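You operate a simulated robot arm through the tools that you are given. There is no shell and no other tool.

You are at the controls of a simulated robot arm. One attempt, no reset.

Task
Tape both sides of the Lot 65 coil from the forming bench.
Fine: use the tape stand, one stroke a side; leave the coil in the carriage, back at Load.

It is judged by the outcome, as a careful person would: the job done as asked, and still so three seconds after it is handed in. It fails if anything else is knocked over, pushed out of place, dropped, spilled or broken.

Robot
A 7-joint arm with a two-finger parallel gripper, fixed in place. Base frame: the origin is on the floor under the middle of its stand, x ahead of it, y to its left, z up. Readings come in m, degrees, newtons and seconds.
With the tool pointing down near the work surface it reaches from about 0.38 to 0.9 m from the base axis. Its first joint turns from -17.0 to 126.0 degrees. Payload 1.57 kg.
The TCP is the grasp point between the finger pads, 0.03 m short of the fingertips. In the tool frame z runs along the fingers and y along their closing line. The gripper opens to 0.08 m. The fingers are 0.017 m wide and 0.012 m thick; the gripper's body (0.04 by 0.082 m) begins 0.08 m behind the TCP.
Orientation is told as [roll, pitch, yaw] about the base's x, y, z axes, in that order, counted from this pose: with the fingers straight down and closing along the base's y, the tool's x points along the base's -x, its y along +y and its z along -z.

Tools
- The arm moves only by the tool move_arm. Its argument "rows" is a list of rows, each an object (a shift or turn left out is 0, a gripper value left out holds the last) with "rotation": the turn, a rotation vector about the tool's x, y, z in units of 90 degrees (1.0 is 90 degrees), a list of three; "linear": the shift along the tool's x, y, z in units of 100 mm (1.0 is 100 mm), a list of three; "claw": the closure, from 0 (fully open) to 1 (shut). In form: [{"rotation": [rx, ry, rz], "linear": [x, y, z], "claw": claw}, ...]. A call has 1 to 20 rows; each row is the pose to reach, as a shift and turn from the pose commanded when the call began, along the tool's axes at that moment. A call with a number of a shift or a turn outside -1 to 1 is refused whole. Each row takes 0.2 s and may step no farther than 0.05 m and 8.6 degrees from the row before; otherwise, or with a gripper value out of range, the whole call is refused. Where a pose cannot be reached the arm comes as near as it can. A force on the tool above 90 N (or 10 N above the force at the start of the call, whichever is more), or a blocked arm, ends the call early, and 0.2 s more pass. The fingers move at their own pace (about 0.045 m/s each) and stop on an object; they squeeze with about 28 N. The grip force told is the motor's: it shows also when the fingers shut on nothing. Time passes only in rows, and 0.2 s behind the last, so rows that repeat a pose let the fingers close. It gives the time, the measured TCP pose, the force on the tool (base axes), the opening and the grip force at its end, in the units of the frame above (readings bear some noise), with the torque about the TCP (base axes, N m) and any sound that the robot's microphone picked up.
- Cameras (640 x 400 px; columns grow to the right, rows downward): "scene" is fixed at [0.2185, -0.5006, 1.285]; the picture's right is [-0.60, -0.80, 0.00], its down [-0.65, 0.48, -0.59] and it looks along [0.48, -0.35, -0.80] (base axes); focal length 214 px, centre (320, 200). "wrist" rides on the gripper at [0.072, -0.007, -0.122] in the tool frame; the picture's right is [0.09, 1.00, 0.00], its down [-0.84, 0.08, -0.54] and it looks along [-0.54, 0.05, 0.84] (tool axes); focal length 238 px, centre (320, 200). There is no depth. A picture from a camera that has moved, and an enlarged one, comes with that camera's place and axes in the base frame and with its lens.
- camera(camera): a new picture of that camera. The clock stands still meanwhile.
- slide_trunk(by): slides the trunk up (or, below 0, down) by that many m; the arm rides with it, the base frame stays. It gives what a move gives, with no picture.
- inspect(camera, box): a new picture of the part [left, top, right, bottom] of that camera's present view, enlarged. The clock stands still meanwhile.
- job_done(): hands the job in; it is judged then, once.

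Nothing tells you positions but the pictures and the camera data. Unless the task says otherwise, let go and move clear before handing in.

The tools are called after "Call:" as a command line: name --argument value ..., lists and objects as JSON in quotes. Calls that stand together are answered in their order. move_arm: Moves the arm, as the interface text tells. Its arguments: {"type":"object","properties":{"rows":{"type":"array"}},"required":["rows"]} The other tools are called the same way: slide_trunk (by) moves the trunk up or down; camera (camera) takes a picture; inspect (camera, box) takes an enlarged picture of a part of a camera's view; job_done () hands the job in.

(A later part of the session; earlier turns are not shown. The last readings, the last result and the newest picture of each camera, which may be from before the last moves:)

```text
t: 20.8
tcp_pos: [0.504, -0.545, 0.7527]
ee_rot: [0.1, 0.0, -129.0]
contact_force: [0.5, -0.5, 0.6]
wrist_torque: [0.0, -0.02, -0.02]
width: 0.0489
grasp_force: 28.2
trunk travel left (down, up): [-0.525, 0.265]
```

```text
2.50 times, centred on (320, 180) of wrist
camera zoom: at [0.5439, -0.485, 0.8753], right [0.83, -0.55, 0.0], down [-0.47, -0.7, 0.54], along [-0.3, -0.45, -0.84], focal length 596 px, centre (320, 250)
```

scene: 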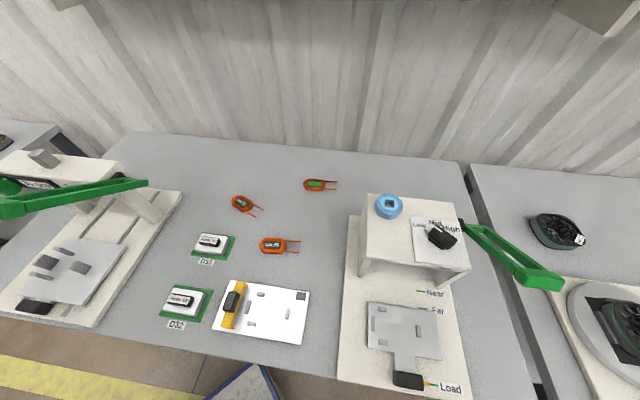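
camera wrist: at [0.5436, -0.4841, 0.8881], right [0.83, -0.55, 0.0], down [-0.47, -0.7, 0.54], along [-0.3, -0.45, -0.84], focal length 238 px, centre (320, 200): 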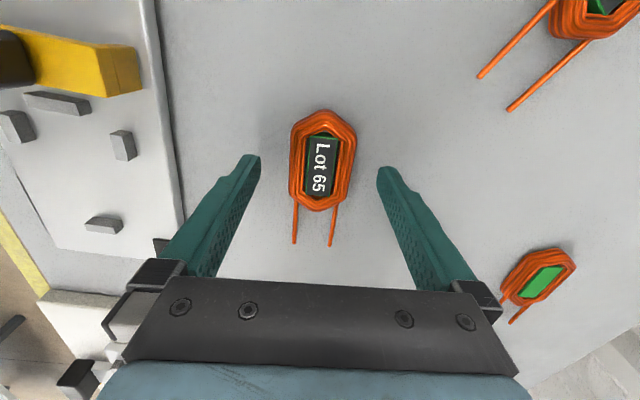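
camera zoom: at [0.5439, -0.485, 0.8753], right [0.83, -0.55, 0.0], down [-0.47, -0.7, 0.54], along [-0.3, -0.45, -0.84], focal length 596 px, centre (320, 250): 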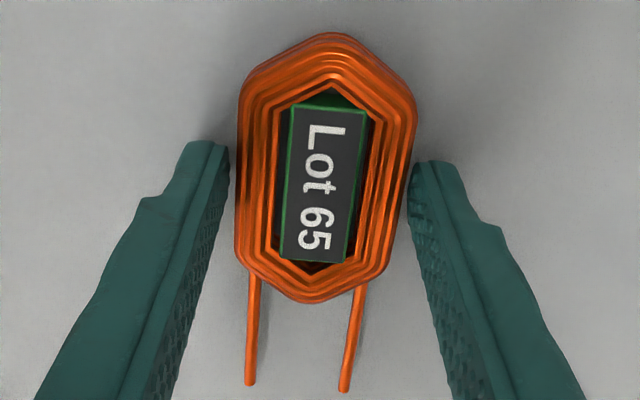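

The coil is gripped at 49 mm with 28 N. I'll lift it and check it stays in the fingers.

Call:
move_arm --rows '[{"linear": [0, 0, -0.1], "claw": 1}, {"linear": [0, 0, -0.3], "claw": 1}, {"linear": [0, 0, -0.6], "claw": 1}, {"linear": [0, 0, -1.0], "claw": 1}]'

Call:
camera --camera "wrist"

Call:
camera --camera "scene"

```text
t: 21.8
tcp_pos: [0.5021, -0.5443, 0.8536]
ee_rot: [0.0, 0.1, -128.9]
contact_force: [-0.6, 0.4, -1.4]
wrist_torque: [0.01, 0.03, 0.03]
width: 0.0493
grasp_force: 28.1
trunk travel left (down, up): [-0.525, 0.265]
```

```text
taken
camera wrist: at [0.5423, -0.4843, 0.9758], right [0.83, -0.55, 0.0], down [-0.47, -0.7, 0.54], along [-0.3, -0.45, -0.84], focal length 238 px, centre (320, 200)
```

wrist: 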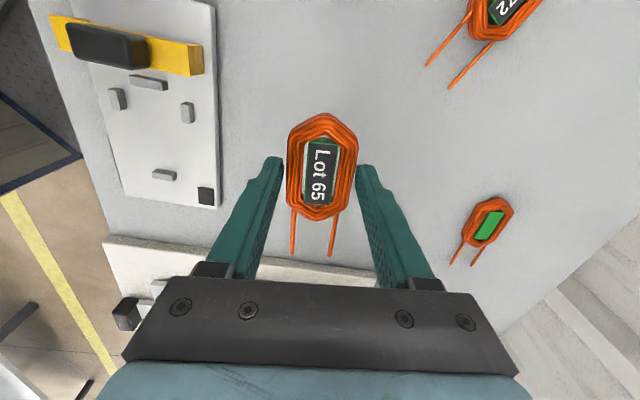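

```text
taken
```

scene: 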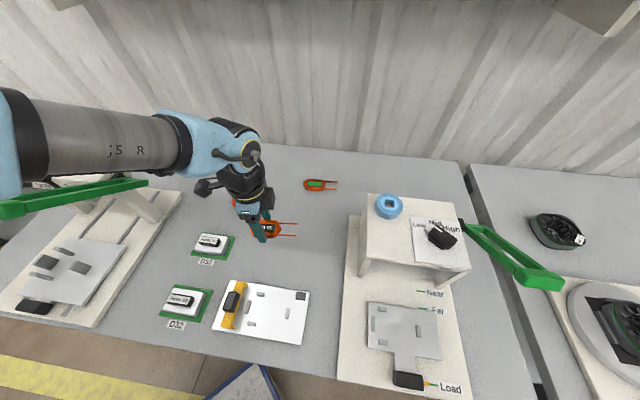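

The coil is held securely and everything else is undisturbed. I'll raise the trunk so the coil clears the stand, then carry it over above the carriage nest.

Call:
slide_trunk --by 0.12

Call:
move_arm --rows '[{"linear": [-0.33, -0.21, 0]}, {"linear": [-0.66, -0.42, 0]}, {"linear": [-0.99, -0.63, 0]}]'

Call:
move_arm --rows '[{"linear": [-0.33, -0.21, 0]}, {"linear": [-0.66, -0.42, 0]}, {"linear": [-0.99, -0.63, 0]}]'

Call:
move_arm --rows '[{"linear": [-0.33, -0.21, 0], "rotation": [0, 0, 0.02]}, {"linear": [-0.66, -0.42, 0], "rotation": [0, 0, 0.04]}, {"linear": [-0.99, -0.63, 0], "rotation": [0, 0, 0.067]}]'

Call:
camera --camera "wrist"

Call:
camera --camera "scene"

```text
t: 23.3
tcp_pos: [0.5021, -0.5444, 0.9728]
ee_rot: [0.0, 0.0, -128.9]
contact_force: [-0.3, 0.1, -0.7]
wrist_torque: [-0.02, 0.04, -0.03]
width: 0.0491
grasp_force: 27.9
trunk travel left (down, up): [-0.645, 0.145]
```

```text
t: 24.1
tcp_pos: [0.389, -0.5814, 0.9746]
ee_rot: [0.0, 0.0, -128.9]
contact_force: [1.2, -0.4, -1.6]
wrist_torque: [-0.01, 0.02, -0.01]
width: 0.049
grasp_force: 27.9
trunk travel left (down, up): [-0.645, 0.145]
```

```text
t: 24.9
tcp_pos: [0.2816, -0.618, 0.9734]
ee_rot: [0.1, 0.0, -128.9]
contact_force: [0.4, 0.7, -1.5]
wrist_torque: [-0.02, 0.05, 0.0]
width: 0.0492
grasp_force: 28.1
trunk travel left (down, up): [-0.645, 0.145]
```

```text
t: 25.7
tcp_pos: [0.1702, -0.6579, 0.974]
ee_rot: [0.0, 0.1, -135.1]
contact_force: [1.0, -0.3, -1.7]
wrist_torque: [-0.02, -0.02, 0.02]
width: 0.049
grasp_force: 27.9
trunk travel left (down, up): [-0.645, 0.145]
```

```text
taken
camera wrist: at [0.2168, -0.6012, 1.0963], right [0.77, -0.64, 0.0], down [-0.54, -0.65, 0.54], along [-0.35, -0.42, -0.84], focal length 238 px, centre (320, 200)
```

wrist: 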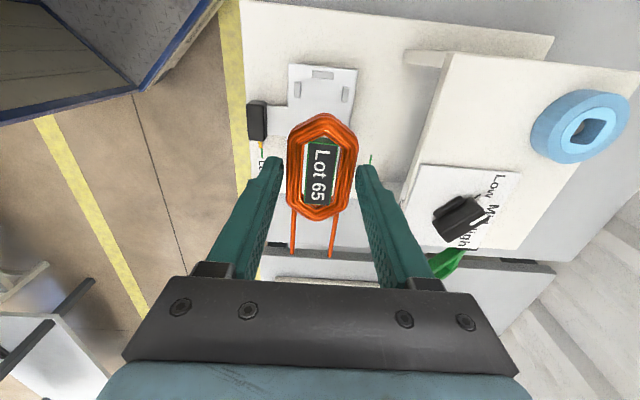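

```text
taken
```

scene: 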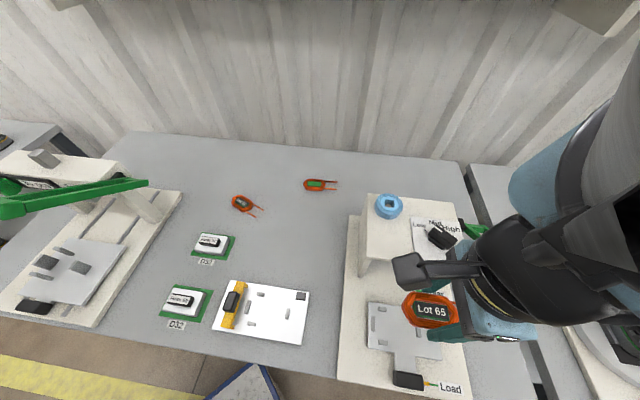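

The coil is above the carriage at the right yaw. I'll enlarge the view to line it up with the nest blocks.

Call:
inspect --camera "wrist" --box '[220, 40, 420, 270]'

Call:
inspect --camera "wrist" --box '[270, 50, 370, 130]'

```text
1.74 times, centred on (320, 155) of wrist
camera zoom: at [0.2168, -0.6012, 1.0963], right [0.77, -0.64, 0.0], down [-0.54, -0.65, 0.54], along [-0.35, -0.42, -0.84], focal length 414 px, centre (320, 278)
```

zoom: 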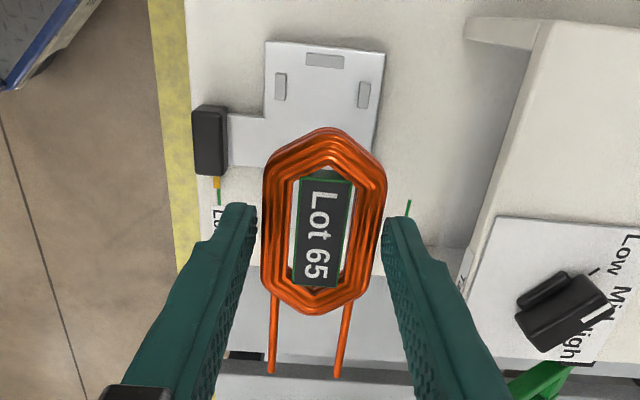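

```text
5.00 times, centred on (320, 90) of wrist
camera zoom: at [0.2168, -0.6012, 1.0963], right [0.77, -0.64, 0.0], down [-0.54, -0.65, 0.54], along [-0.35, -0.42, -0.84], focal length 1192 px, centre (320, 750)
```

zoom: 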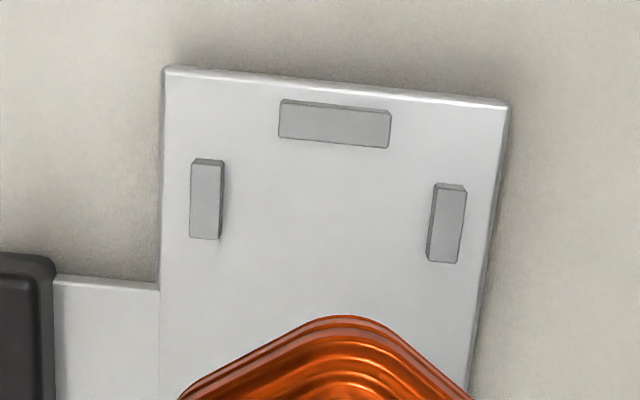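

The nest gap is about 54 mm against the coil's 49 mm. The coil needs to shift about 8 mm toward its lead end to centre in the nest. I'll make that shift and lower part way with the trunk.

Call:
move_arm --rows '[{"linear": [-0.04, 0.005, 0], "rotation": [0, 0, -0.005]}, {"linear": [-0.08, 0.01, 0], "rotation": [0, 0, -0.007]}, {"linear": [-0.08, 0.01, 0], "rotation": [0, 0, -0.007]}]'

Call:
slide_trunk --by -0.12

Call:
camera --camera "wrist"

Call:
inspect --camera "wrist" --box '[230, 50, 410, 270]'

Call:
inspect --camera "scene" --box '[340, 240, 500, 400]'

```text
t: 26.5
tcp_pos: [0.1656, -0.663, 0.9758]
ee_rot: [0.0, 0.1, -134.3]
contact_force: [-0.4, -0.6, -2.1]
wrist_torque: [0.02, -0.03, 0.0]
width: 0.0493
grasp_force: 28.2
trunk travel left (down, up): [-0.645, 0.145]
```

```text
t: 28.0
tcp_pos: [0.1647, -0.6629, 0.8538]
ee_rot: [0.0, 0.0, -134.3]
contact_force: [-0.3, -0.4, -2.1]
wrist_torque: [0.0, -0.01, 0.01]
width: 0.0496
grasp_force: 27.8
trunk travel left (down, up): [-0.525, 0.265]
```

```text
taken
camera wrist: at [0.2105, -0.6075, 0.9765], right [0.78, -0.63, 0.0], down [-0.53, -0.65, 0.54], along [-0.34, -0.42, -0.84], focal length 238 px, centre (320, 200)
```

wrist: 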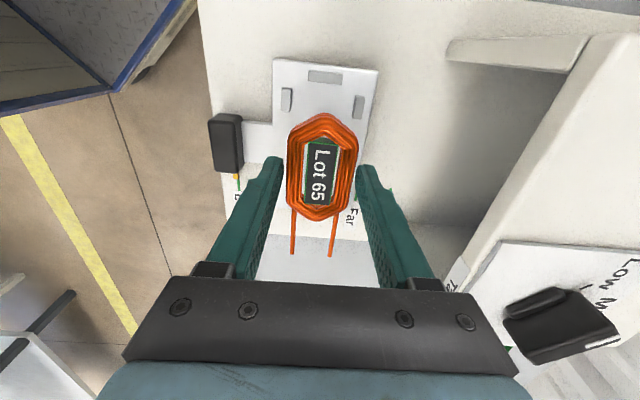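

```text
1.82 times, centred on (320, 160) of wrist
camera zoom: at [0.2105, -0.6075, 0.9765], right [0.78, -0.63, 0.0], down [-0.53, -0.65, 0.54], along [-0.34, -0.42, -0.84], focal length 433 px, centre (320, 273)
```

zoom: 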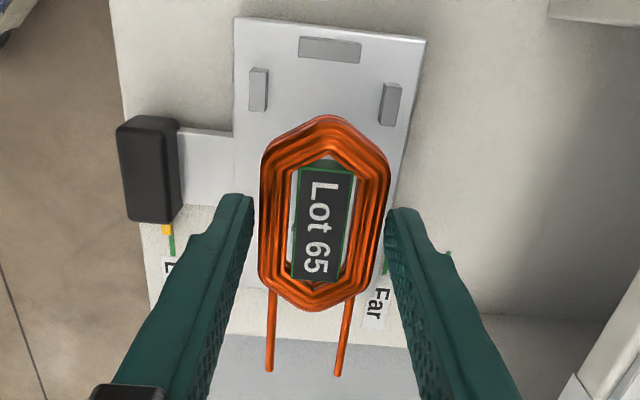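

```text
2.50 times, centred on (420, 320) of scene
camera zoom: at [0.2185, -0.5006, 1.285], right [-0.6, -0.8, 0.0], down [-0.65, 0.48, -0.59], along [0.48, -0.35, -0.8], focal length 536 px, centre (70, -100)
```

zoom: 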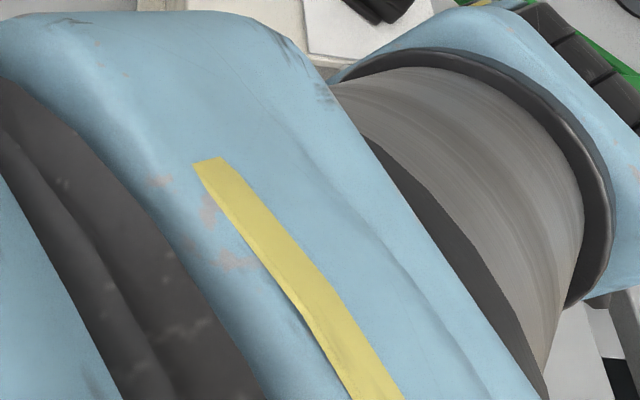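

The coil is centred over the nest to within a millimetre or so, with block tops at z about 0.760. I'll lower it in stages and watch the force.

Call:
move_arm --rows '[{"linear": [0.005, -0.005, 0.2]}, {"linear": [0.005, -0.005, 0.4]}, {"linear": [0.005, -0.005, 0.5]}]'

Call:
inspect --camera "wrist" --box '[210, 50, 430, 270]'

```text
t: 28.8
tcp_pos: [0.1643, -0.6644, 0.8034]
ee_rot: [0.0, 0.0, -134.2]
contact_force: [0.1, -0.2, -1.7]
wrist_torque: [0.01, 0.01, 0.03]
width: 0.0491
grasp_force: 28.4
trunk travel left (down, up): [-0.525, 0.265]
```

```text
1.82 times, centred on (320, 160) of wrist
camera zoom: at [0.2104, -0.6062, 0.9259], right [0.78, -0.63, 0.0], down [-0.53, -0.65, 0.54], along [-0.34, -0.42, -0.84], focal length 433 px, centre (320, 273)
```

zoom: 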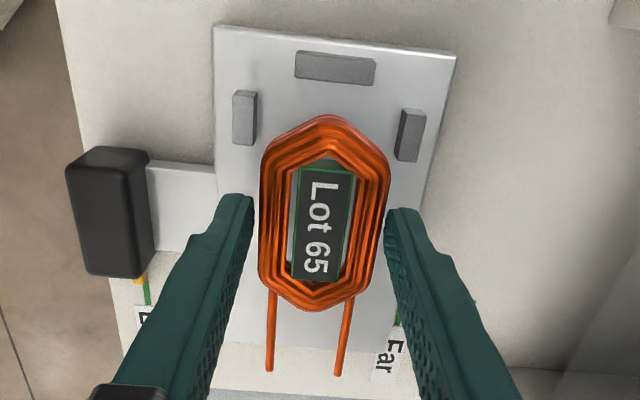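

Still centred between the side blocks, about 5 mm clear of the end block. I'm continuing down in finer steps.

Call:
move_arm --rows '[{"linear": [0, 0, 0.06]}, {"linear": [0, 0, 0.11]}, {"linear": [0, 0, 0.11]}]'

Call:
inspect --camera "wrist" --box '[210, 50, 430, 270]'

```text
t: 29.6
tcp_pos: [0.1652, -0.6621, 0.794]
ee_rot: [-0.1, 0.0, -134.3]
contact_force: [2.0, 2.2, 4.2]
wrist_torque: [-0.09, 0.11, -0.01]
width: 0.0491
grasp_force: 27.7
trunk travel left (down, up): [-0.525, 0.265]
```

```text
1.82 times, centred on (320, 160) of wrist
camera zoom: at [0.2106, -0.6063, 0.9155], right [0.78, -0.63, 0.0], down [-0.53, -0.65, 0.54], along [-0.34, -0.42, -0.84], focal length 433 px, centre (320, 273)
```

zoom: 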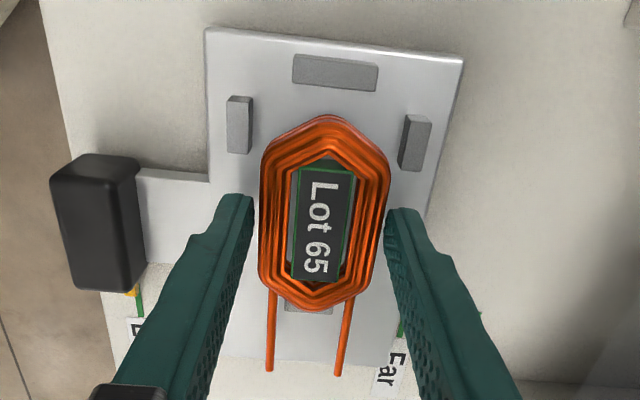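

A light contact (about 6 N) appeared at the coil's lead end. I'll look closely at that end before going further.

Call:
inspect --camera "wrist" --box '[280, 180, 350, 240]'

Call:
inspect --camera "wrist" --box '[260, 60, 370, 150]'

```text
6.67 times, centred on (315, 210) of wrist
camera zoom: at [0.2106, -0.6063, 0.9155], right [0.78, -0.63, 0.0], down [-0.53, -0.65, 0.54], along [-0.34, -0.42, -0.84], focal length 1589 px, centre (353, 133)
```

zoom: 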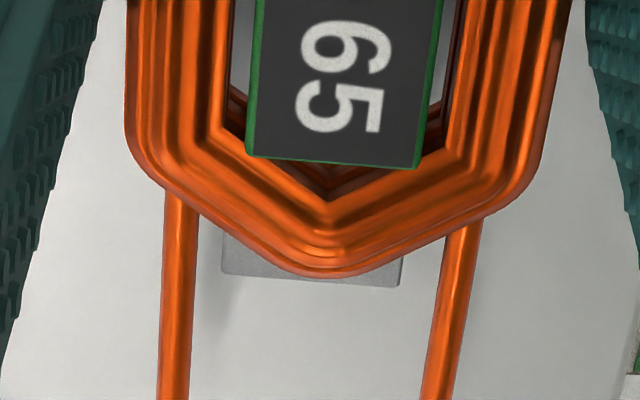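

```text
4.44 times, centred on (315, 105) of wrist
camera zoom: at [0.2106, -0.6063, 0.9155], right [0.78, -0.63, 0.0], down [-0.53, -0.65, 0.54], along [-0.34, -0.42, -0.84], focal length 1059 px, centre (342, 622)
```

zoom: 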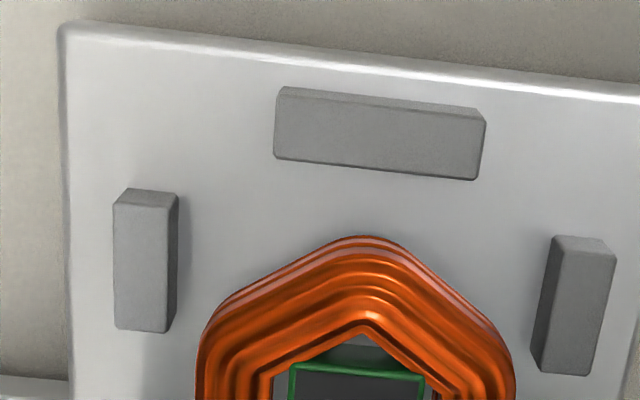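

The coil's rounded lead end is just catching the top of the end block. I'll lift a few millimetres, shift about 3.5 mm toward the opposite block and try again.

Call:
move_arm --rows '[{"linear": [0, 0, -0.05]}, {"linear": [0.035, 0, -0.05]}, {"linear": [0.035, 0, -0.05]}]'

Call:
move_arm --rows '[{"linear": [0, 0, 0.03]}, {"linear": [0, 0, 0.05]}, {"linear": [0, 0, 0.07]}, {"linear": [0, 0, 0.07]}]'

Call:
inspect --camera "wrist" --box '[210, 50, 430, 270]'

```text
t: 30.4
tcp_pos: [0.1667, -0.6608, 0.7986]
ee_rot: [0.0, 0.0, -134.3]
contact_force: [-0.4, 0.1, -1.1]
wrist_torque: [0.01, -0.02, -0.01]
width: 0.0488
grasp_force: 28.3
trunk travel left (down, up): [-0.525, 0.265]
```

```text
t: 31.4
tcp_pos: [0.1675, -0.6618, 0.7924]
ee_rot: [0.0, 0.0, -134.3]
contact_force: [0.6, -0.1, -1.1]
wrist_torque: [-0.01, 0.04, 0.02]
width: 0.0491
grasp_force: 27.9
trunk travel left (down, up): [-0.525, 0.265]
```

```text
1.82 times, centred on (320, 160) of wrist
camera zoom: at [0.2129, -0.6043, 0.9138], right [0.78, -0.63, 0.0], down [-0.53, -0.65, 0.54], along [-0.34, -0.42, -0.84], focal length 433 px, centre (320, 273)
```

zoom: 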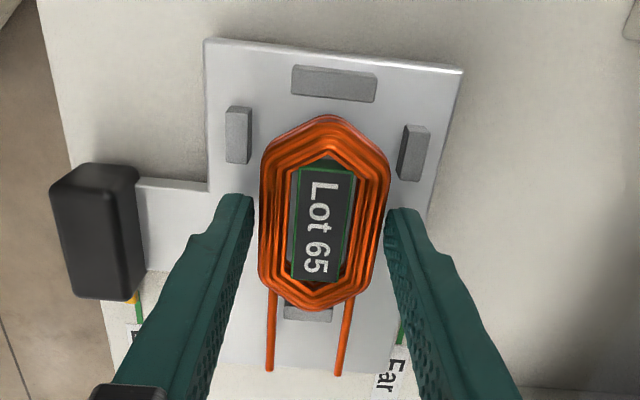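

Clear now, with the coil between both end blocks. I'll continue lowering in small steps until it seats.

Call:
move_arm --rows '[{"linear": [0, -0.005, 0.03]}, {"linear": [0, -0.005, 0.06]}, {"linear": [0, -0.005, 0.06]}]'

Call:
move_arm --rows '[{"linear": [0, 0, 0.02]}, {"linear": [0, 0, 0.04]}, {"linear": [0, 0, 0.04]}]'

Call:
inspect --camera "wrist" --box '[210, 50, 430, 270]'

```text
t: 32.2
tcp_pos: [0.1673, -0.6607, 0.7848]
ee_rot: [0.0, 0.0, -134.3]
contact_force: [0.2, 0.3, -1.3]
wrist_torque: [-0.02, 0.02, 0.01]
width: 0.049
grasp_force: 28.5
trunk travel left (down, up): [-0.525, 0.265]
```

```text
t: 33.0
tcp_pos: [0.1666, -0.6622, 0.7829]
ee_rot: [0.2, -0.2, -134.3]
contact_force: [1.3, -1.6, 25.0]
wrist_torque: [-0.02, 0.0, -0.06]
width: 0.0494
grasp_force: 27.6
trunk travel left (down, up): [-0.525, 0.265]
```

```text
1.82 times, centred on (320, 160) of wrist
camera zoom: at [0.2129, -0.6043, 0.9051], right [0.78, -0.63, 0.0], down [-0.53, -0.65, 0.54], along [-0.34, -0.42, -0.84], focal length 433 px, centre (320, 273)
```

zoom: 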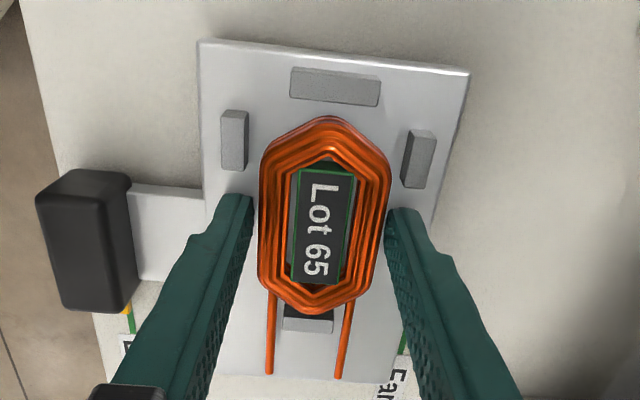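

The coil is seated flat (25 N straight up, no torque). I'll ease off the pressure and open the fingers gently.

Call:
move_arm --rows '[{"linear": [0, 0, -0.02], "claw": 1}, {"linear": [0, 0, -0.02], "claw": 0.35}, {"linear": [0, 0, -0.02], "claw": 0.2}, {"linear": [0, 0, -0.02], "claw": 0.2}, {"linear": [0, 0, -0.02], "claw": 0.2}]'

Call:
inspect --camera "wrist" --box '[210, 50, 430, 270]'

```text
t: 34.2
tcp_pos: [0.1667, -0.6604, 0.7837]
ee_rot: [0.0, 0.0, -134.3]
contact_force: [-0.1, -0.2, 0.0]
wrist_torque: [-0.01, 0.0, 0.0]
width: 0.0637
grasp_force: 0.1
trunk travel left (down, up): [-0.525, 0.265]
```

```text
1.82 times, centred on (320, 160) of wrist
camera zoom: at [0.2131, -0.6034, 0.9057], right [0.78, -0.63, 0.0], down [-0.53, -0.65, 0.54], along [-0.34, -0.42, -0.84], focal length 433 px, centre (320, 273)
```

zoom: 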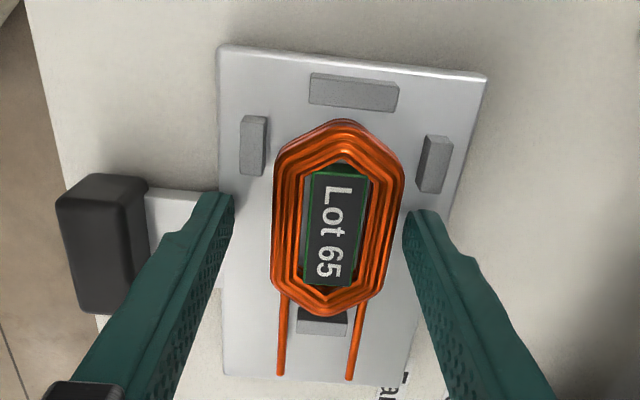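

The coil sits in the nest, but the carriage appears to have shifted about 6 mm outward as the fingers opened. I'll check the pointer against the Load mark.

Call:
camera --camera "wrist"

Call:
inspect --camera "wrist" --box '[220, 130, 320, 230]'

Call:
inspect --camera "wrist" --box '[260, 100, 400, 240]'

```text
taken
camera wrist: at [0.2131, -0.6034, 0.9057], right [0.78, -0.63, 0.0], down [-0.53, -0.65, 0.54], along [-0.34, -0.42, -0.84], focal length 238 px, centre (320, 200)
```

wrist: 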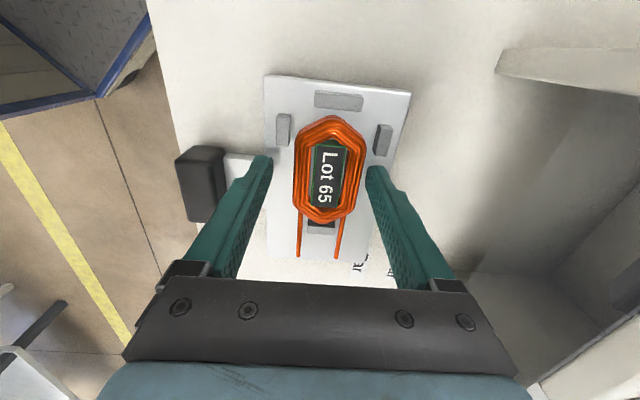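

```text
4.00 times, centred on (270, 180) of wrist
camera zoom: at [0.2131, -0.6034, 0.9057], right [0.78, -0.63, 0.0], down [-0.53, -0.65, 0.54], along [-0.34, -0.42, -0.84], focal length 953 px, centre (520, 280)
```

zoom: 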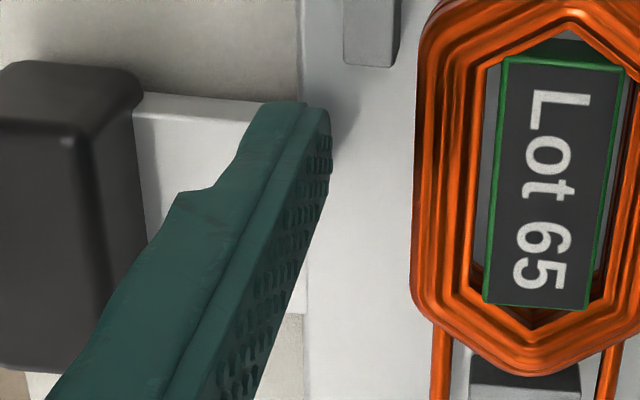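

```text
2.86 times, centred on (330, 170) of wrist
camera zoom: at [0.2131, -0.6034, 0.9057], right [0.78, -0.63, 0.0], down [-0.53, -0.65, 0.54], along [-0.34, -0.42, -0.84], focal length 681 px, centre (291, 286)
```

zoom: 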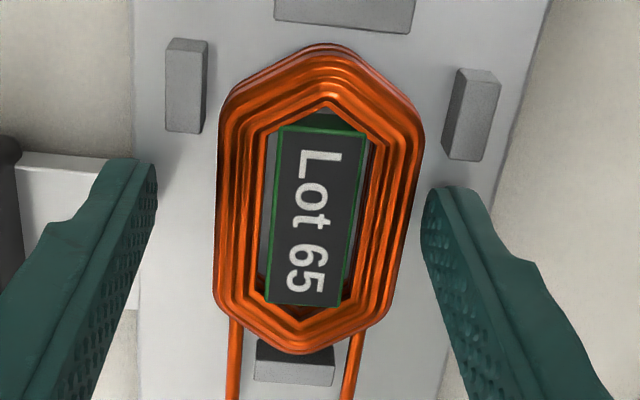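

The coil is properly between the blocks; the whole carriage simply slid with it. I'll open fully and see if the carriage stays put.

Call:
move_arm --rows '[{"claw": 0.1}, {"claw": 0.0}, {"claw": 0.0}]'

Call:
camera --camera "wrist"

```text
t: 35.0
tcp_pos: [0.1682, -0.6601, 0.7842]
ee_rot: [0.0, 0.0, -134.3]
contact_force: [0.1, -0.2, -0.4]
wrist_torque: [0.01, 0.0, 0.0]
width: 0.0799
grasp_force: 0.1
trunk travel left (down, up): [-0.525, 0.265]
```

```text
taken
camera wrist: at [0.213, -0.6035, 0.9058], right [0.78, -0.63, 0.0], down [-0.53, -0.65, 0.54], along [-0.34, -0.42, -0.84], focal length 238 px, centre (320, 200)
```

wrist: 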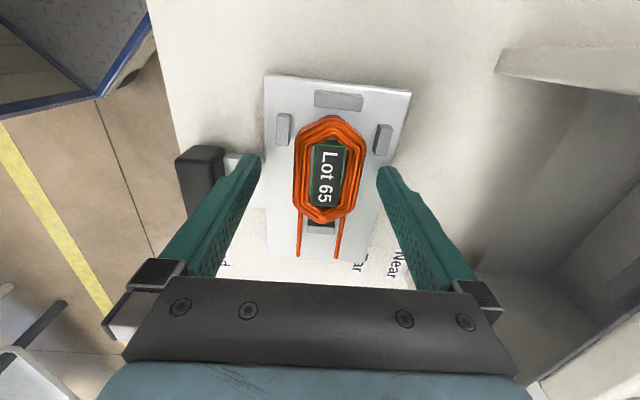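

The carriage stays put now and the coil rests in the nest. I'll raise clear and inspect the carriage, handle and pointer.

Call:
move_arm --rows '[{"linear": [0, 0, -0.3]}, {"linear": [0, 0, -0.65]}, {"linear": [0, 0, -1.0]}]'

Call:
camera --camera "wrist"

Call:
inspect --camera "wrist" --box '[200, 30, 400, 230]'

```text
t: 35.8
tcp_pos: [0.1662, -0.6601, 0.8853]
ee_rot: [0.0, 0.0, -134.3]
contact_force: [-0.1, 0.1, -0.4]
wrist_torque: [0.02, -0.03, 0.0]
width: 0.0801
grasp_force: 0.1
trunk travel left (down, up): [-0.525, 0.265]
```

```text
taken
camera wrist: at [0.2122, -0.6039, 1.0067], right [0.78, -0.63, 0.0], down [-0.53, -0.65, 0.54], along [-0.34, -0.42, -0.84], focal length 238 px, centre (320, 200)
```

wrist: 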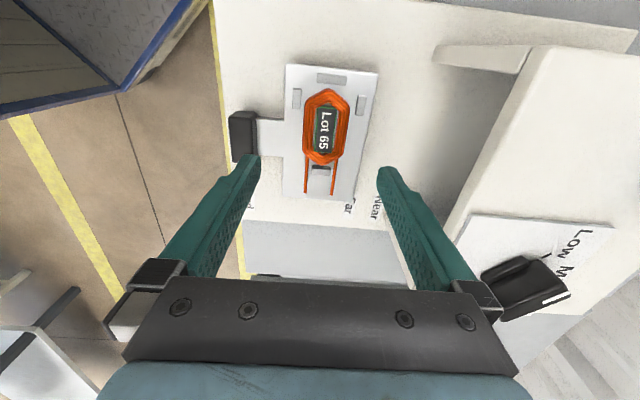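

```text
2.00 times, centred on (300, 130) of wrist
camera zoom: at [0.2122, -0.6039, 1.0067], right [0.78, -0.63, 0.0], down [-0.53, -0.65, 0.54], along [-0.34, -0.42, -0.84], focal length 477 px, centre (360, 340)
```

zoom: 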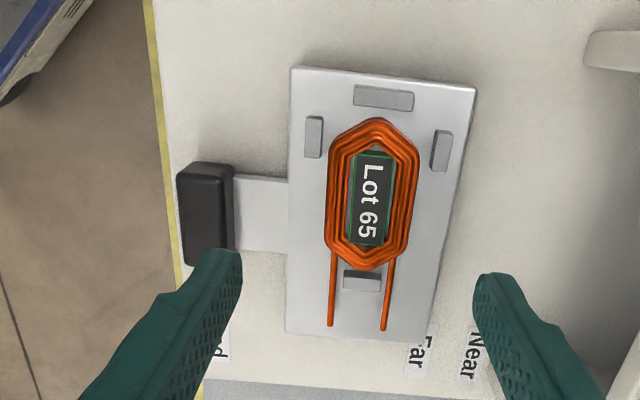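

The coil is nicely seated, with the end block between its leads. I'll move above the black handle to look at it, the pointer and the Load mark.

Call:
move_arm --rows '[{"linear": [-0.08, -0.27, 0]}, {"linear": [-0.16, -0.54, 0]}, {"linear": [-0.24, -0.82, 0]}, {"linear": [-0.24, -0.82, 0]}]'

Call:
camera --camera "wrist"

Call:
inspect --camera "wrist" --box '[230, 40, 430, 240]'

```text
t: 36.8
tcp_pos: [0.0898, -0.6186, 0.882]
ee_rot: [-0.1, 0.0, -134.2]
contact_force: [-0.6, 0.2, 0.7]
wrist_torque: [0.01, -0.03, 0.01]
width: 0.0801
grasp_force: 0.1
trunk travel left (down, up): [-0.525, 0.265]
```

```text
taken
camera wrist: at [0.1352, -0.5623, 1.0049], right [0.78, -0.63, 0.0], down [-0.53, -0.65, 0.54], along [-0.34, -0.42, -0.84], focal length 238 px, centre (320, 200)
```

wrist: 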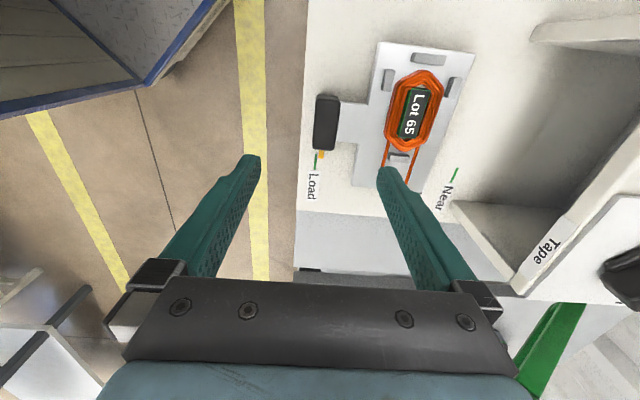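

```text
2.00 times, centred on (330, 140) of wrist
camera zoom: at [0.1352, -0.5623, 1.0049], right [0.78, -0.63, 0.0], down [-0.53, -0.65, 0.54], along [-0.34, -0.42, -0.84], focal length 477 px, centre (300, 320)
```

zoom: 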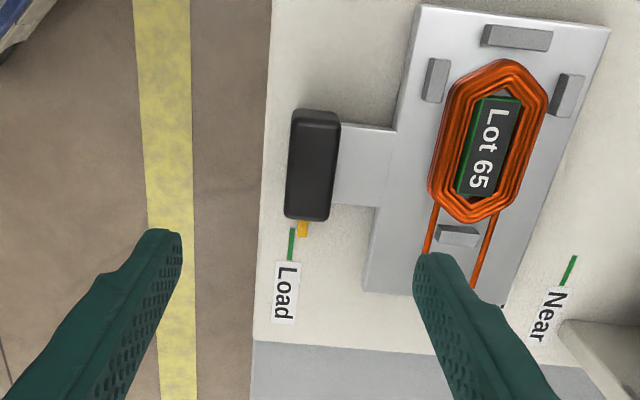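

The pointer sits about 6 mm past the Load mark, which I'll correct when I bring the carriage back. The handle is about 49 by 22 mm with its top near z 0.770, so I'll straddle it with a part-closed gripper and descend in stages.

Call:
move_arm --rows '[{"linear": [0.04, 0.02, 0], "claw": 0.3}, {"linear": [0.08, 0.042, 0.1], "claw": 0.42}, {"linear": [0.08, 0.042, 0.4], "claw": 0.42}, {"linear": [0.08, 0.042, 0.6], "claw": 0.42}, {"linear": [0.08, 0.042, 0.6], "claw": 0.42}]'

Call:
camera --camera "wrist"

Call:
inspect --camera "wrist" --box '[240, 70, 420, 230]'

```text
t: 38.0
tcp_pos: [0.0987, -0.6171, 0.8235]
ee_rot: [0.0, 0.0, -134.4]
contact_force: [0.0, 0.3, -0.1]
wrist_torque: [0.02, 0.0, 0.0]
width: 0.0464
grasp_force: 0.0
trunk travel left (down, up): [-0.525, 0.265]
```

```text
taken
camera wrist: at [0.1441, -0.5605, 0.9449], right [0.78, -0.63, 0.0], down [-0.53, -0.65, 0.54], along [-0.34, -0.42, -0.84], focal length 238 px, centre (320, 200)
```

wrist: 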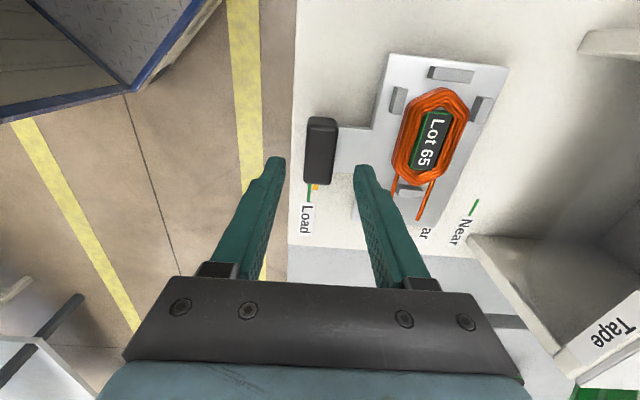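

```text
2.50 times, centred on (330, 150) of wrist
camera zoom: at [0.1441, -0.5605, 0.9449], right [0.78, -0.63, 0.0], down [-0.53, -0.65, 0.54], along [-0.34, -0.42, -0.84], focal length 596 px, centre (295, 325)
```

zoom: 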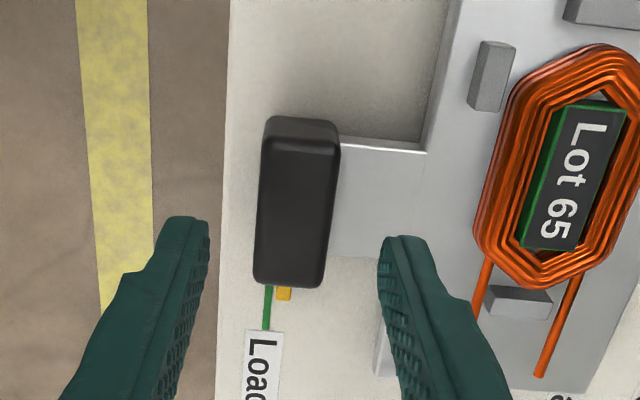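

The fingers straddle the handle centrally. I'll descend beside it, checking force.

Call:
move_arm --rows '[{"linear": [0.02, 0, 0.15]}, {"linear": [0.02, 0, 0.3]}, {"linear": [0.02, 0, 0.37]}, {"linear": [0.02, 0, 0.37]}]'

Call:
inspect --camera "wrist" --box '[240, 70, 420, 230]'

```text
t: 39.0
tcp_pos: [0.1006, -0.6172, 0.7866]
ee_rot: [0.1, 0.1, -134.5]
contact_force: [0.1, -0.2, 0.2]
wrist_torque: [-0.01, 0.0, 0.01]
width: 0.0461
grasp_force: 0.1
trunk travel left (down, up): [-0.525, 0.265]
```

```text
2.50 times, centred on (330, 150) of wrist
camera zoom: at [0.1469, -0.5596, 0.9085], right [0.78, -0.63, 0.0], down [-0.53, -0.65, 0.54], along [-0.34, -0.42, -0.84], focal length 596 px, centre (295, 325)
```

zoom: 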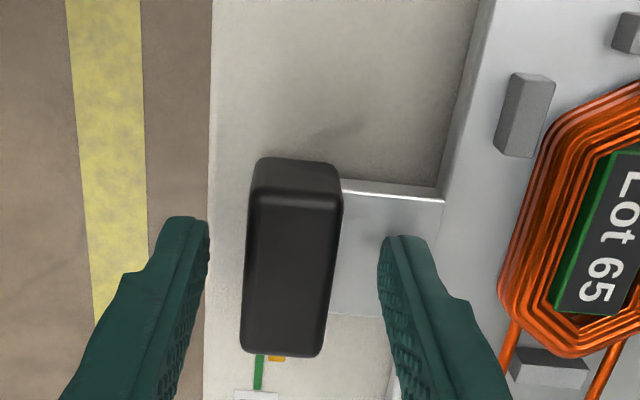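

The fingers are alongside the handle. I'll go 3 mm lower and close on it.

Call:
move_arm --rows '[{"linear": [0, 0, 0.02]}, {"linear": [0, 0, 0.03], "claw": 0.5}, {"linear": [0, 0, 0.03], "claw": 0.7}, {"linear": [0, 0, 0.03], "claw": 1}, {"linear": [0, 0, 0.03], "claw": 1}, {"linear": [0, 0, 0.03], "claw": 1}]'

Call:
inspect --camera "wrist" --box '[220, 70, 440, 290]'

```text
t: 40.4
tcp_pos: [0.1003, -0.6155, 0.7832]
ee_rot: [0.1, 0.1, -134.5]
contact_force: [-1.7, 2.4, -0.2]
wrist_torque: [0.19, -0.04, -0.58]
width: 0.0238
grasp_force: 35.4
trunk travel left (down, up): [-0.525, 0.265]
```

```text
1.82 times, centred on (330, 180) of wrist
camera zoom: at [0.1473, -0.5594, 0.9054], right [0.78, -0.63, 0.0], down [-0.53, -0.65, 0.54], along [-0.34, -0.42, -0.84], focal length 433 px, centre (302, 236)
```

zoom: 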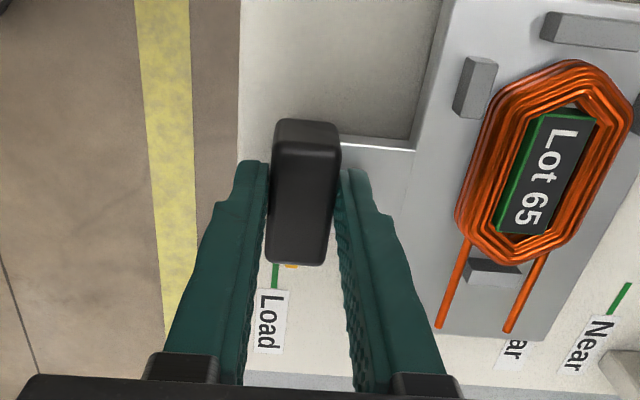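

The handle is gripped, but at the Near mark the gripper body would run into the stand's front edge in this orientation. I'll let go, turn the gripper 90° to hold the handle by its ends, and lean the tool back toward the robot.

Call:
move_arm --rows '[{"claw": 0.6}, {"claw": 0.42}, {"claw": 0.42}, {"linear": [0, 0, -0.3], "claw": 0.42}, {"linear": [0, 0, -0.6], "claw": 0.42}, {"linear": [0, 0, -1.0], "claw": 0.42}]'

Call:
move_arm --rows '[{"rotation": [0, 0, -0.09], "claw": 0}, {"rotation": [0, 0, -0.18]}, {"rotation": [0, 0, -0.27]}, {"rotation": [0, 0, -0.36]}, {"rotation": [0, 0, -0.45]}, {"rotation": [0, 0, -0.54]}, {"rotation": [0, 0, -0.63]}, {"rotation": [0, 0, -0.72]}, {"rotation": [0, 0, -0.81]}, {"rotation": [0, 0, -0.9]}, {"rotation": [0, 0, -0.99]}]'

Call:
camera --camera "wrist"

```text
t: 41.8
tcp_pos: [0.1033, -0.6149, 0.8834]
ee_rot: [0.1, 0.1, -134.4]
contact_force: [0.9, -0.2, 0.0]
wrist_torque: [0.02, 0.0, 0.01]
width: 0.0465
grasp_force: 0.1
trunk travel left (down, up): [-0.525, 0.265]
```

```text
t: 44.2
tcp_pos: [0.1002, -0.6159, 0.8829]
ee_rot: [0.0, 0.1, -45.0]
contact_force: [0.2, -0.7, -0.1]
wrist_torque: [0.0, -0.01, -0.01]
width: 0.0799
grasp_force: 0.1
trunk travel left (down, up): [-0.525, 0.265]
```

```text
taken
camera wrist: at [0.0461, -0.5694, 1.0054], right [0.64, 0.77, 0.0], down [0.65, -0.54, 0.54], along [0.42, -0.35, -0.84], focal length 238 px, centre (320, 200)
```

wrist: 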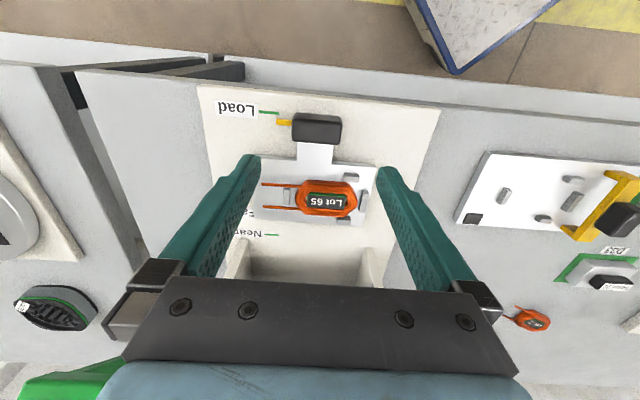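

The gripper is turned and the carriage is in view. I'll look closely at the handle and marks.

Call:
inspect --camera "wrist" --box '[200, 80, 400, 250]'

Call:
inspect --camera "wrist" --box '[250, 90, 370, 170]'

```text
2.35 times, centred on (300, 165) of wrist
camera zoom: at [0.0461, -0.5694, 1.0054], right [0.64, 0.77, 0.0], down [0.65, -0.54, 0.54], along [0.42, -0.35, -0.84], focal length 561 px, centre (367, 282)
```

zoom: 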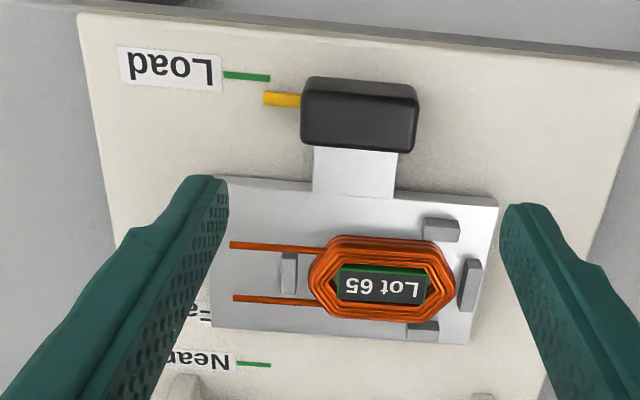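

```text
5.00 times, centred on (310, 130) of wrist
camera zoom: at [0.0461, -0.5694, 1.0054], right [0.64, 0.77, 0.0], down [0.65, -0.54, 0.54], along [0.42, -0.35, -0.84], focal length 1192 px, centre (370, 550)
```

zoom: 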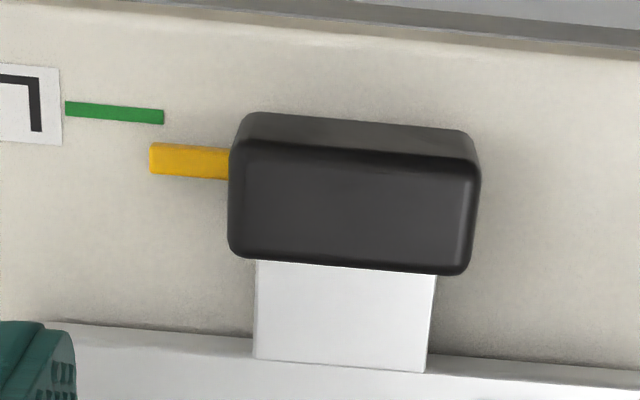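

The handle centre is nearly under the gripper, and the pointer is about 7 mm past Load. I'll tilt the tool 27° back, centre it on the handle and lower a little.

Call:
move_arm --rows '[{"rotation": [0, -0.075, 0], "linear": [0.03, -0.01, 0]}, {"rotation": [0, -0.15, 0], "linear": [0.06, -0.02, 0]}, {"rotation": [0, -0.225, 0], "linear": [0.1, -0.03, 0.1]}, {"rotation": [0, -0.3, 0], "linear": [0.127, -0.042, 0.3]}, {"rotation": [0, -0.3, 0], "linear": [0.127, -0.042, 0.3]}]'

Call:
camera --camera "wrist"

Call:
inspect --camera "wrist" --box '[220, 70, 420, 250]'

```text
t: 45.4
tcp_pos: [0.0896, -0.6091, 0.8521]
ee_rot: [0.0, -27.1, -45.3]
contact_force: [-1.2, -0.5, 0.1]
wrist_torque: [0.01, -0.03, 0.0]
width: 0.0801
grasp_force: 0.1
trunk travel left (down, up): [-0.525, 0.265]
```

```text
taken
camera wrist: at [0.0012, -0.5287, 0.9291], right [0.65, 0.76, -0.04], down [0.41, -0.3, 0.86], along [0.64, -0.58, -0.5], focal length 238 px, centre (320, 200)
```

wrist: 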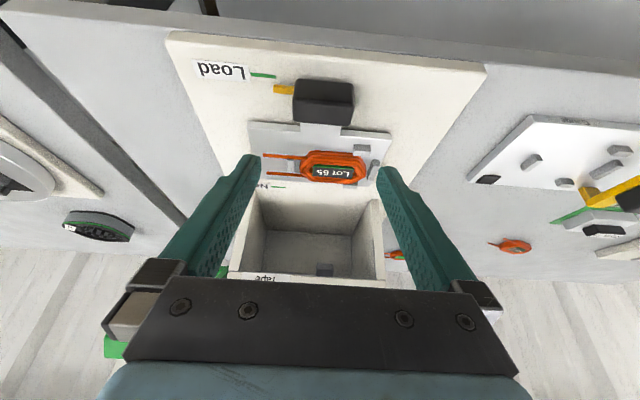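

```text
2.22 times, centred on (320, 160) of wrist
camera zoom: at [0.0012, -0.5287, 0.9291], right [0.65, 0.76, -0.04], down [0.41, -0.3, 0.86], along [0.64, -0.58, -0.5], focal length 530 px, centre (320, 289)
```

zoom: 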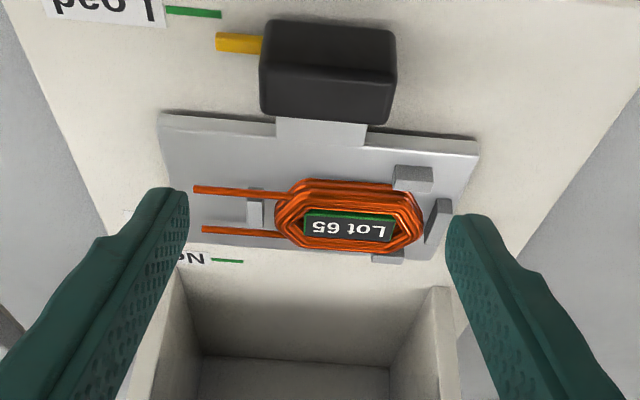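

Triangulating the two views: handle top at z 0.773, pointer at z 0.744, and the pointer 7–8 mm beyond the Load mark. The fingers are centred over the handle ends, so I'll go straight down and close.

Call:
move_arm --rows '[{"linear": [0.091, 0, 0.178]}, {"linear": [0.182, 0, 0.356]}, {"linear": [0.25, 0, 0.49]}, {"linear": [0.3, 0, 0.589]}, {"linear": [0.3, 0, 0.589]}]'

Call:
inspect --camera "wrist" --box '[220, 80, 420, 260]'

```text
t: 46.6
tcp_pos: [0.0899, -0.6116, 0.7863]
ee_rot: [0.0, -27.0, -45.2]
contact_force: [0.1, -0.1, -0.3]
wrist_torque: [-0.01, 0.04, 0.05]
width: 0.0799
grasp_force: 0.1
trunk travel left (down, up): [-0.525, 0.265]
```

```text
2.22 times, centred on (320, 170) of wrist
camera zoom: at [0.0009, -0.5305, 0.8623], right [0.65, 0.76, -0.04], down [0.41, -0.3, 0.86], along [0.64, -0.58, -0.5], focal length 530 px, centre (320, 267)
```

zoom: 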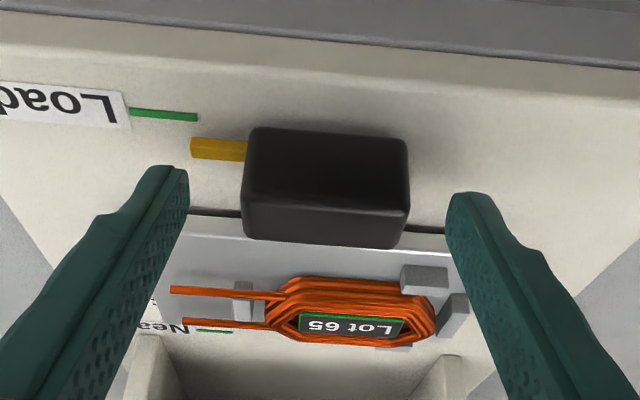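

The handle sits between the finger pads. Closing on it now.

Call:
move_arm --rows '[{"claw": 0.2}, {"claw": 0.35}, {"claw": 0.6}, {"claw": 1}, {"claw": 1}, {"claw": 1}]'

Call:
inspect --camera "wrist" --box '[220, 80, 420, 260]'

```text
t: 48.0
tcp_pos: [0.0899, -0.61, 0.7859]
ee_rot: [0.1, -27.0, -45.2]
contact_force: [7.2, 10.7, 1.6]
wrist_torque: [0.49, -0.29, 0.61]
width: 0.05
grasp_force: 44.3
trunk travel left (down, up): [-0.525, 0.265]
```

```text
2.22 times, centred on (320, 170) of wrist
camera zoom: at [0.0016, -0.53, 0.8622], right [0.65, 0.76, -0.04], down [0.41, -0.3, 0.86], along [0.64, -0.58, -0.5], focal length 530 px, centre (320, 267)
```

zoom: 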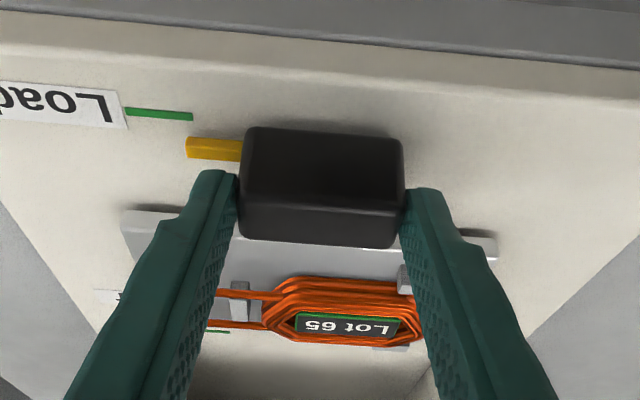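

The handle is held, with a slight sideways load that I'll relieve. Now a slow 50 mm push toward the stand while watching forces.

Call:
move_arm --rows '[{"linear": [0, 0.015, 0]}, {"linear": [-0.09, 0.015, 0.045]}, {"linear": [-0.2, 0.015, 0.102]}, {"linear": [-0.32, 0.015, 0.163]}, {"linear": [-0.445, 0.015, 0.227]}, {"linear": [-0.445, 0.015, 0.227]}]'

Call:
camera --camera "wrist"

```text
t: 49.4
tcp_pos: [0.1247, -0.6457, 0.7863]
ee_rot: [0.0, -27.0, -45.4]
contact_force: [-0.7, -4.5, -19.5]
wrist_torque: [-0.44, -0.08, 0.09]
width: 0.0499
grasp_force: 44.9
trunk travel left (down, up): [-0.525, 0.265]
```

```text
taken
camera wrist: at [0.0373, -0.5648, 0.8625], right [0.65, 0.76, -0.04], down [0.41, -0.3, 0.86], along [0.64, -0.58, -0.5], focal length 238 px, centre (320, 200)
```

wrist: 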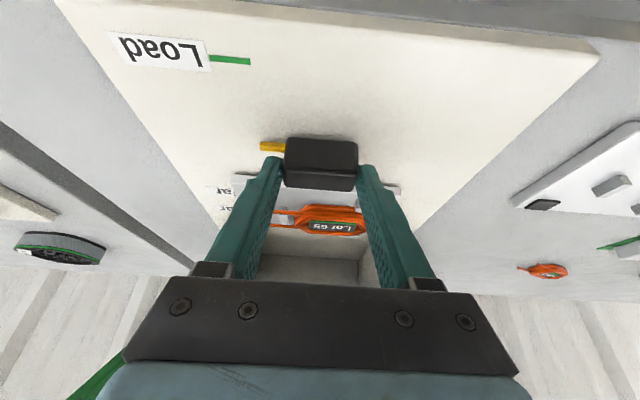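

It moved 50 mm smoothly. I'll continue toward the Far mark with a small downward correction to relieve the 20 N vertical load.

Call:
move_arm --rows '[{"linear": [-0.09, -0.003, 0.055]}, {"linear": [-0.2, -0.003, 0.111]}, {"linear": [-0.32, -0.003, 0.172]}, {"linear": [-0.44, -0.003, 0.236]}, {"linear": [-0.44, -0.003, 0.236]}]'

Call:
camera --camera "wrist"

Call:
inspect --camera "wrist" --box '[200, 110, 400, 260]'

```text
t: 50.6
tcp_pos: [0.1616, -0.6808, 0.7859]
ee_rot: [0.0, -27.0, -45.3]
contact_force: [-4.2, -7.6, -17.3]
wrist_torque: [0.07, -0.46, 0.63]
width: 0.0497
grasp_force: 45.3
trunk travel left (down, up): [-0.525, 0.265]
```

```text
taken
camera wrist: at [0.0725, -0.6002, 0.8625], right [0.65, 0.76, -0.04], down [0.41, -0.3, 0.86], along [0.64, -0.58, -0.5], focal length 238 px, centre (320, 200)
```

wrist: 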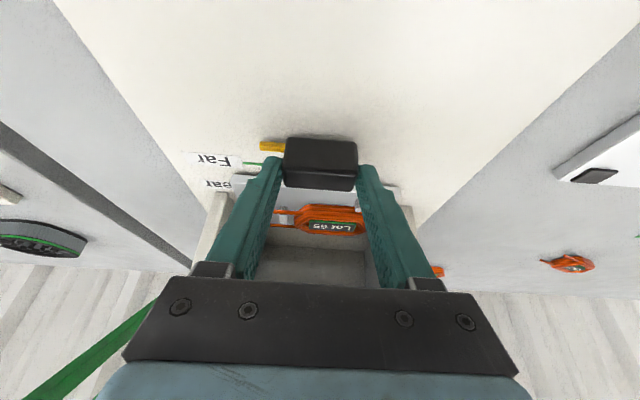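

```text
2.67 times, centred on (300, 185) of wrist
camera zoom: at [0.0725, -0.6002, 0.8625], right [0.65, 0.76, -0.04], down [0.41, -0.3, 0.86], along [0.64, -0.58, -0.5], focal length 636 px, centre (373, 240)
```

zoom: 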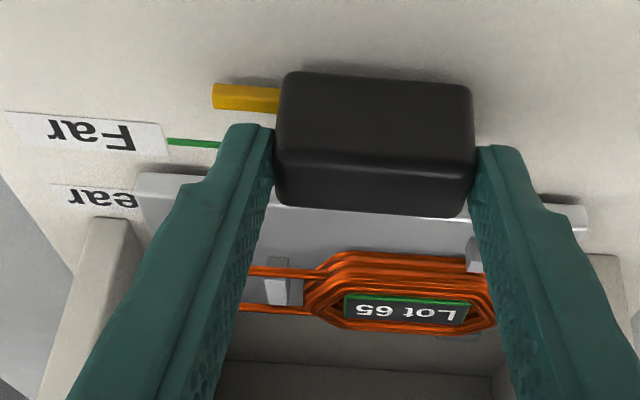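

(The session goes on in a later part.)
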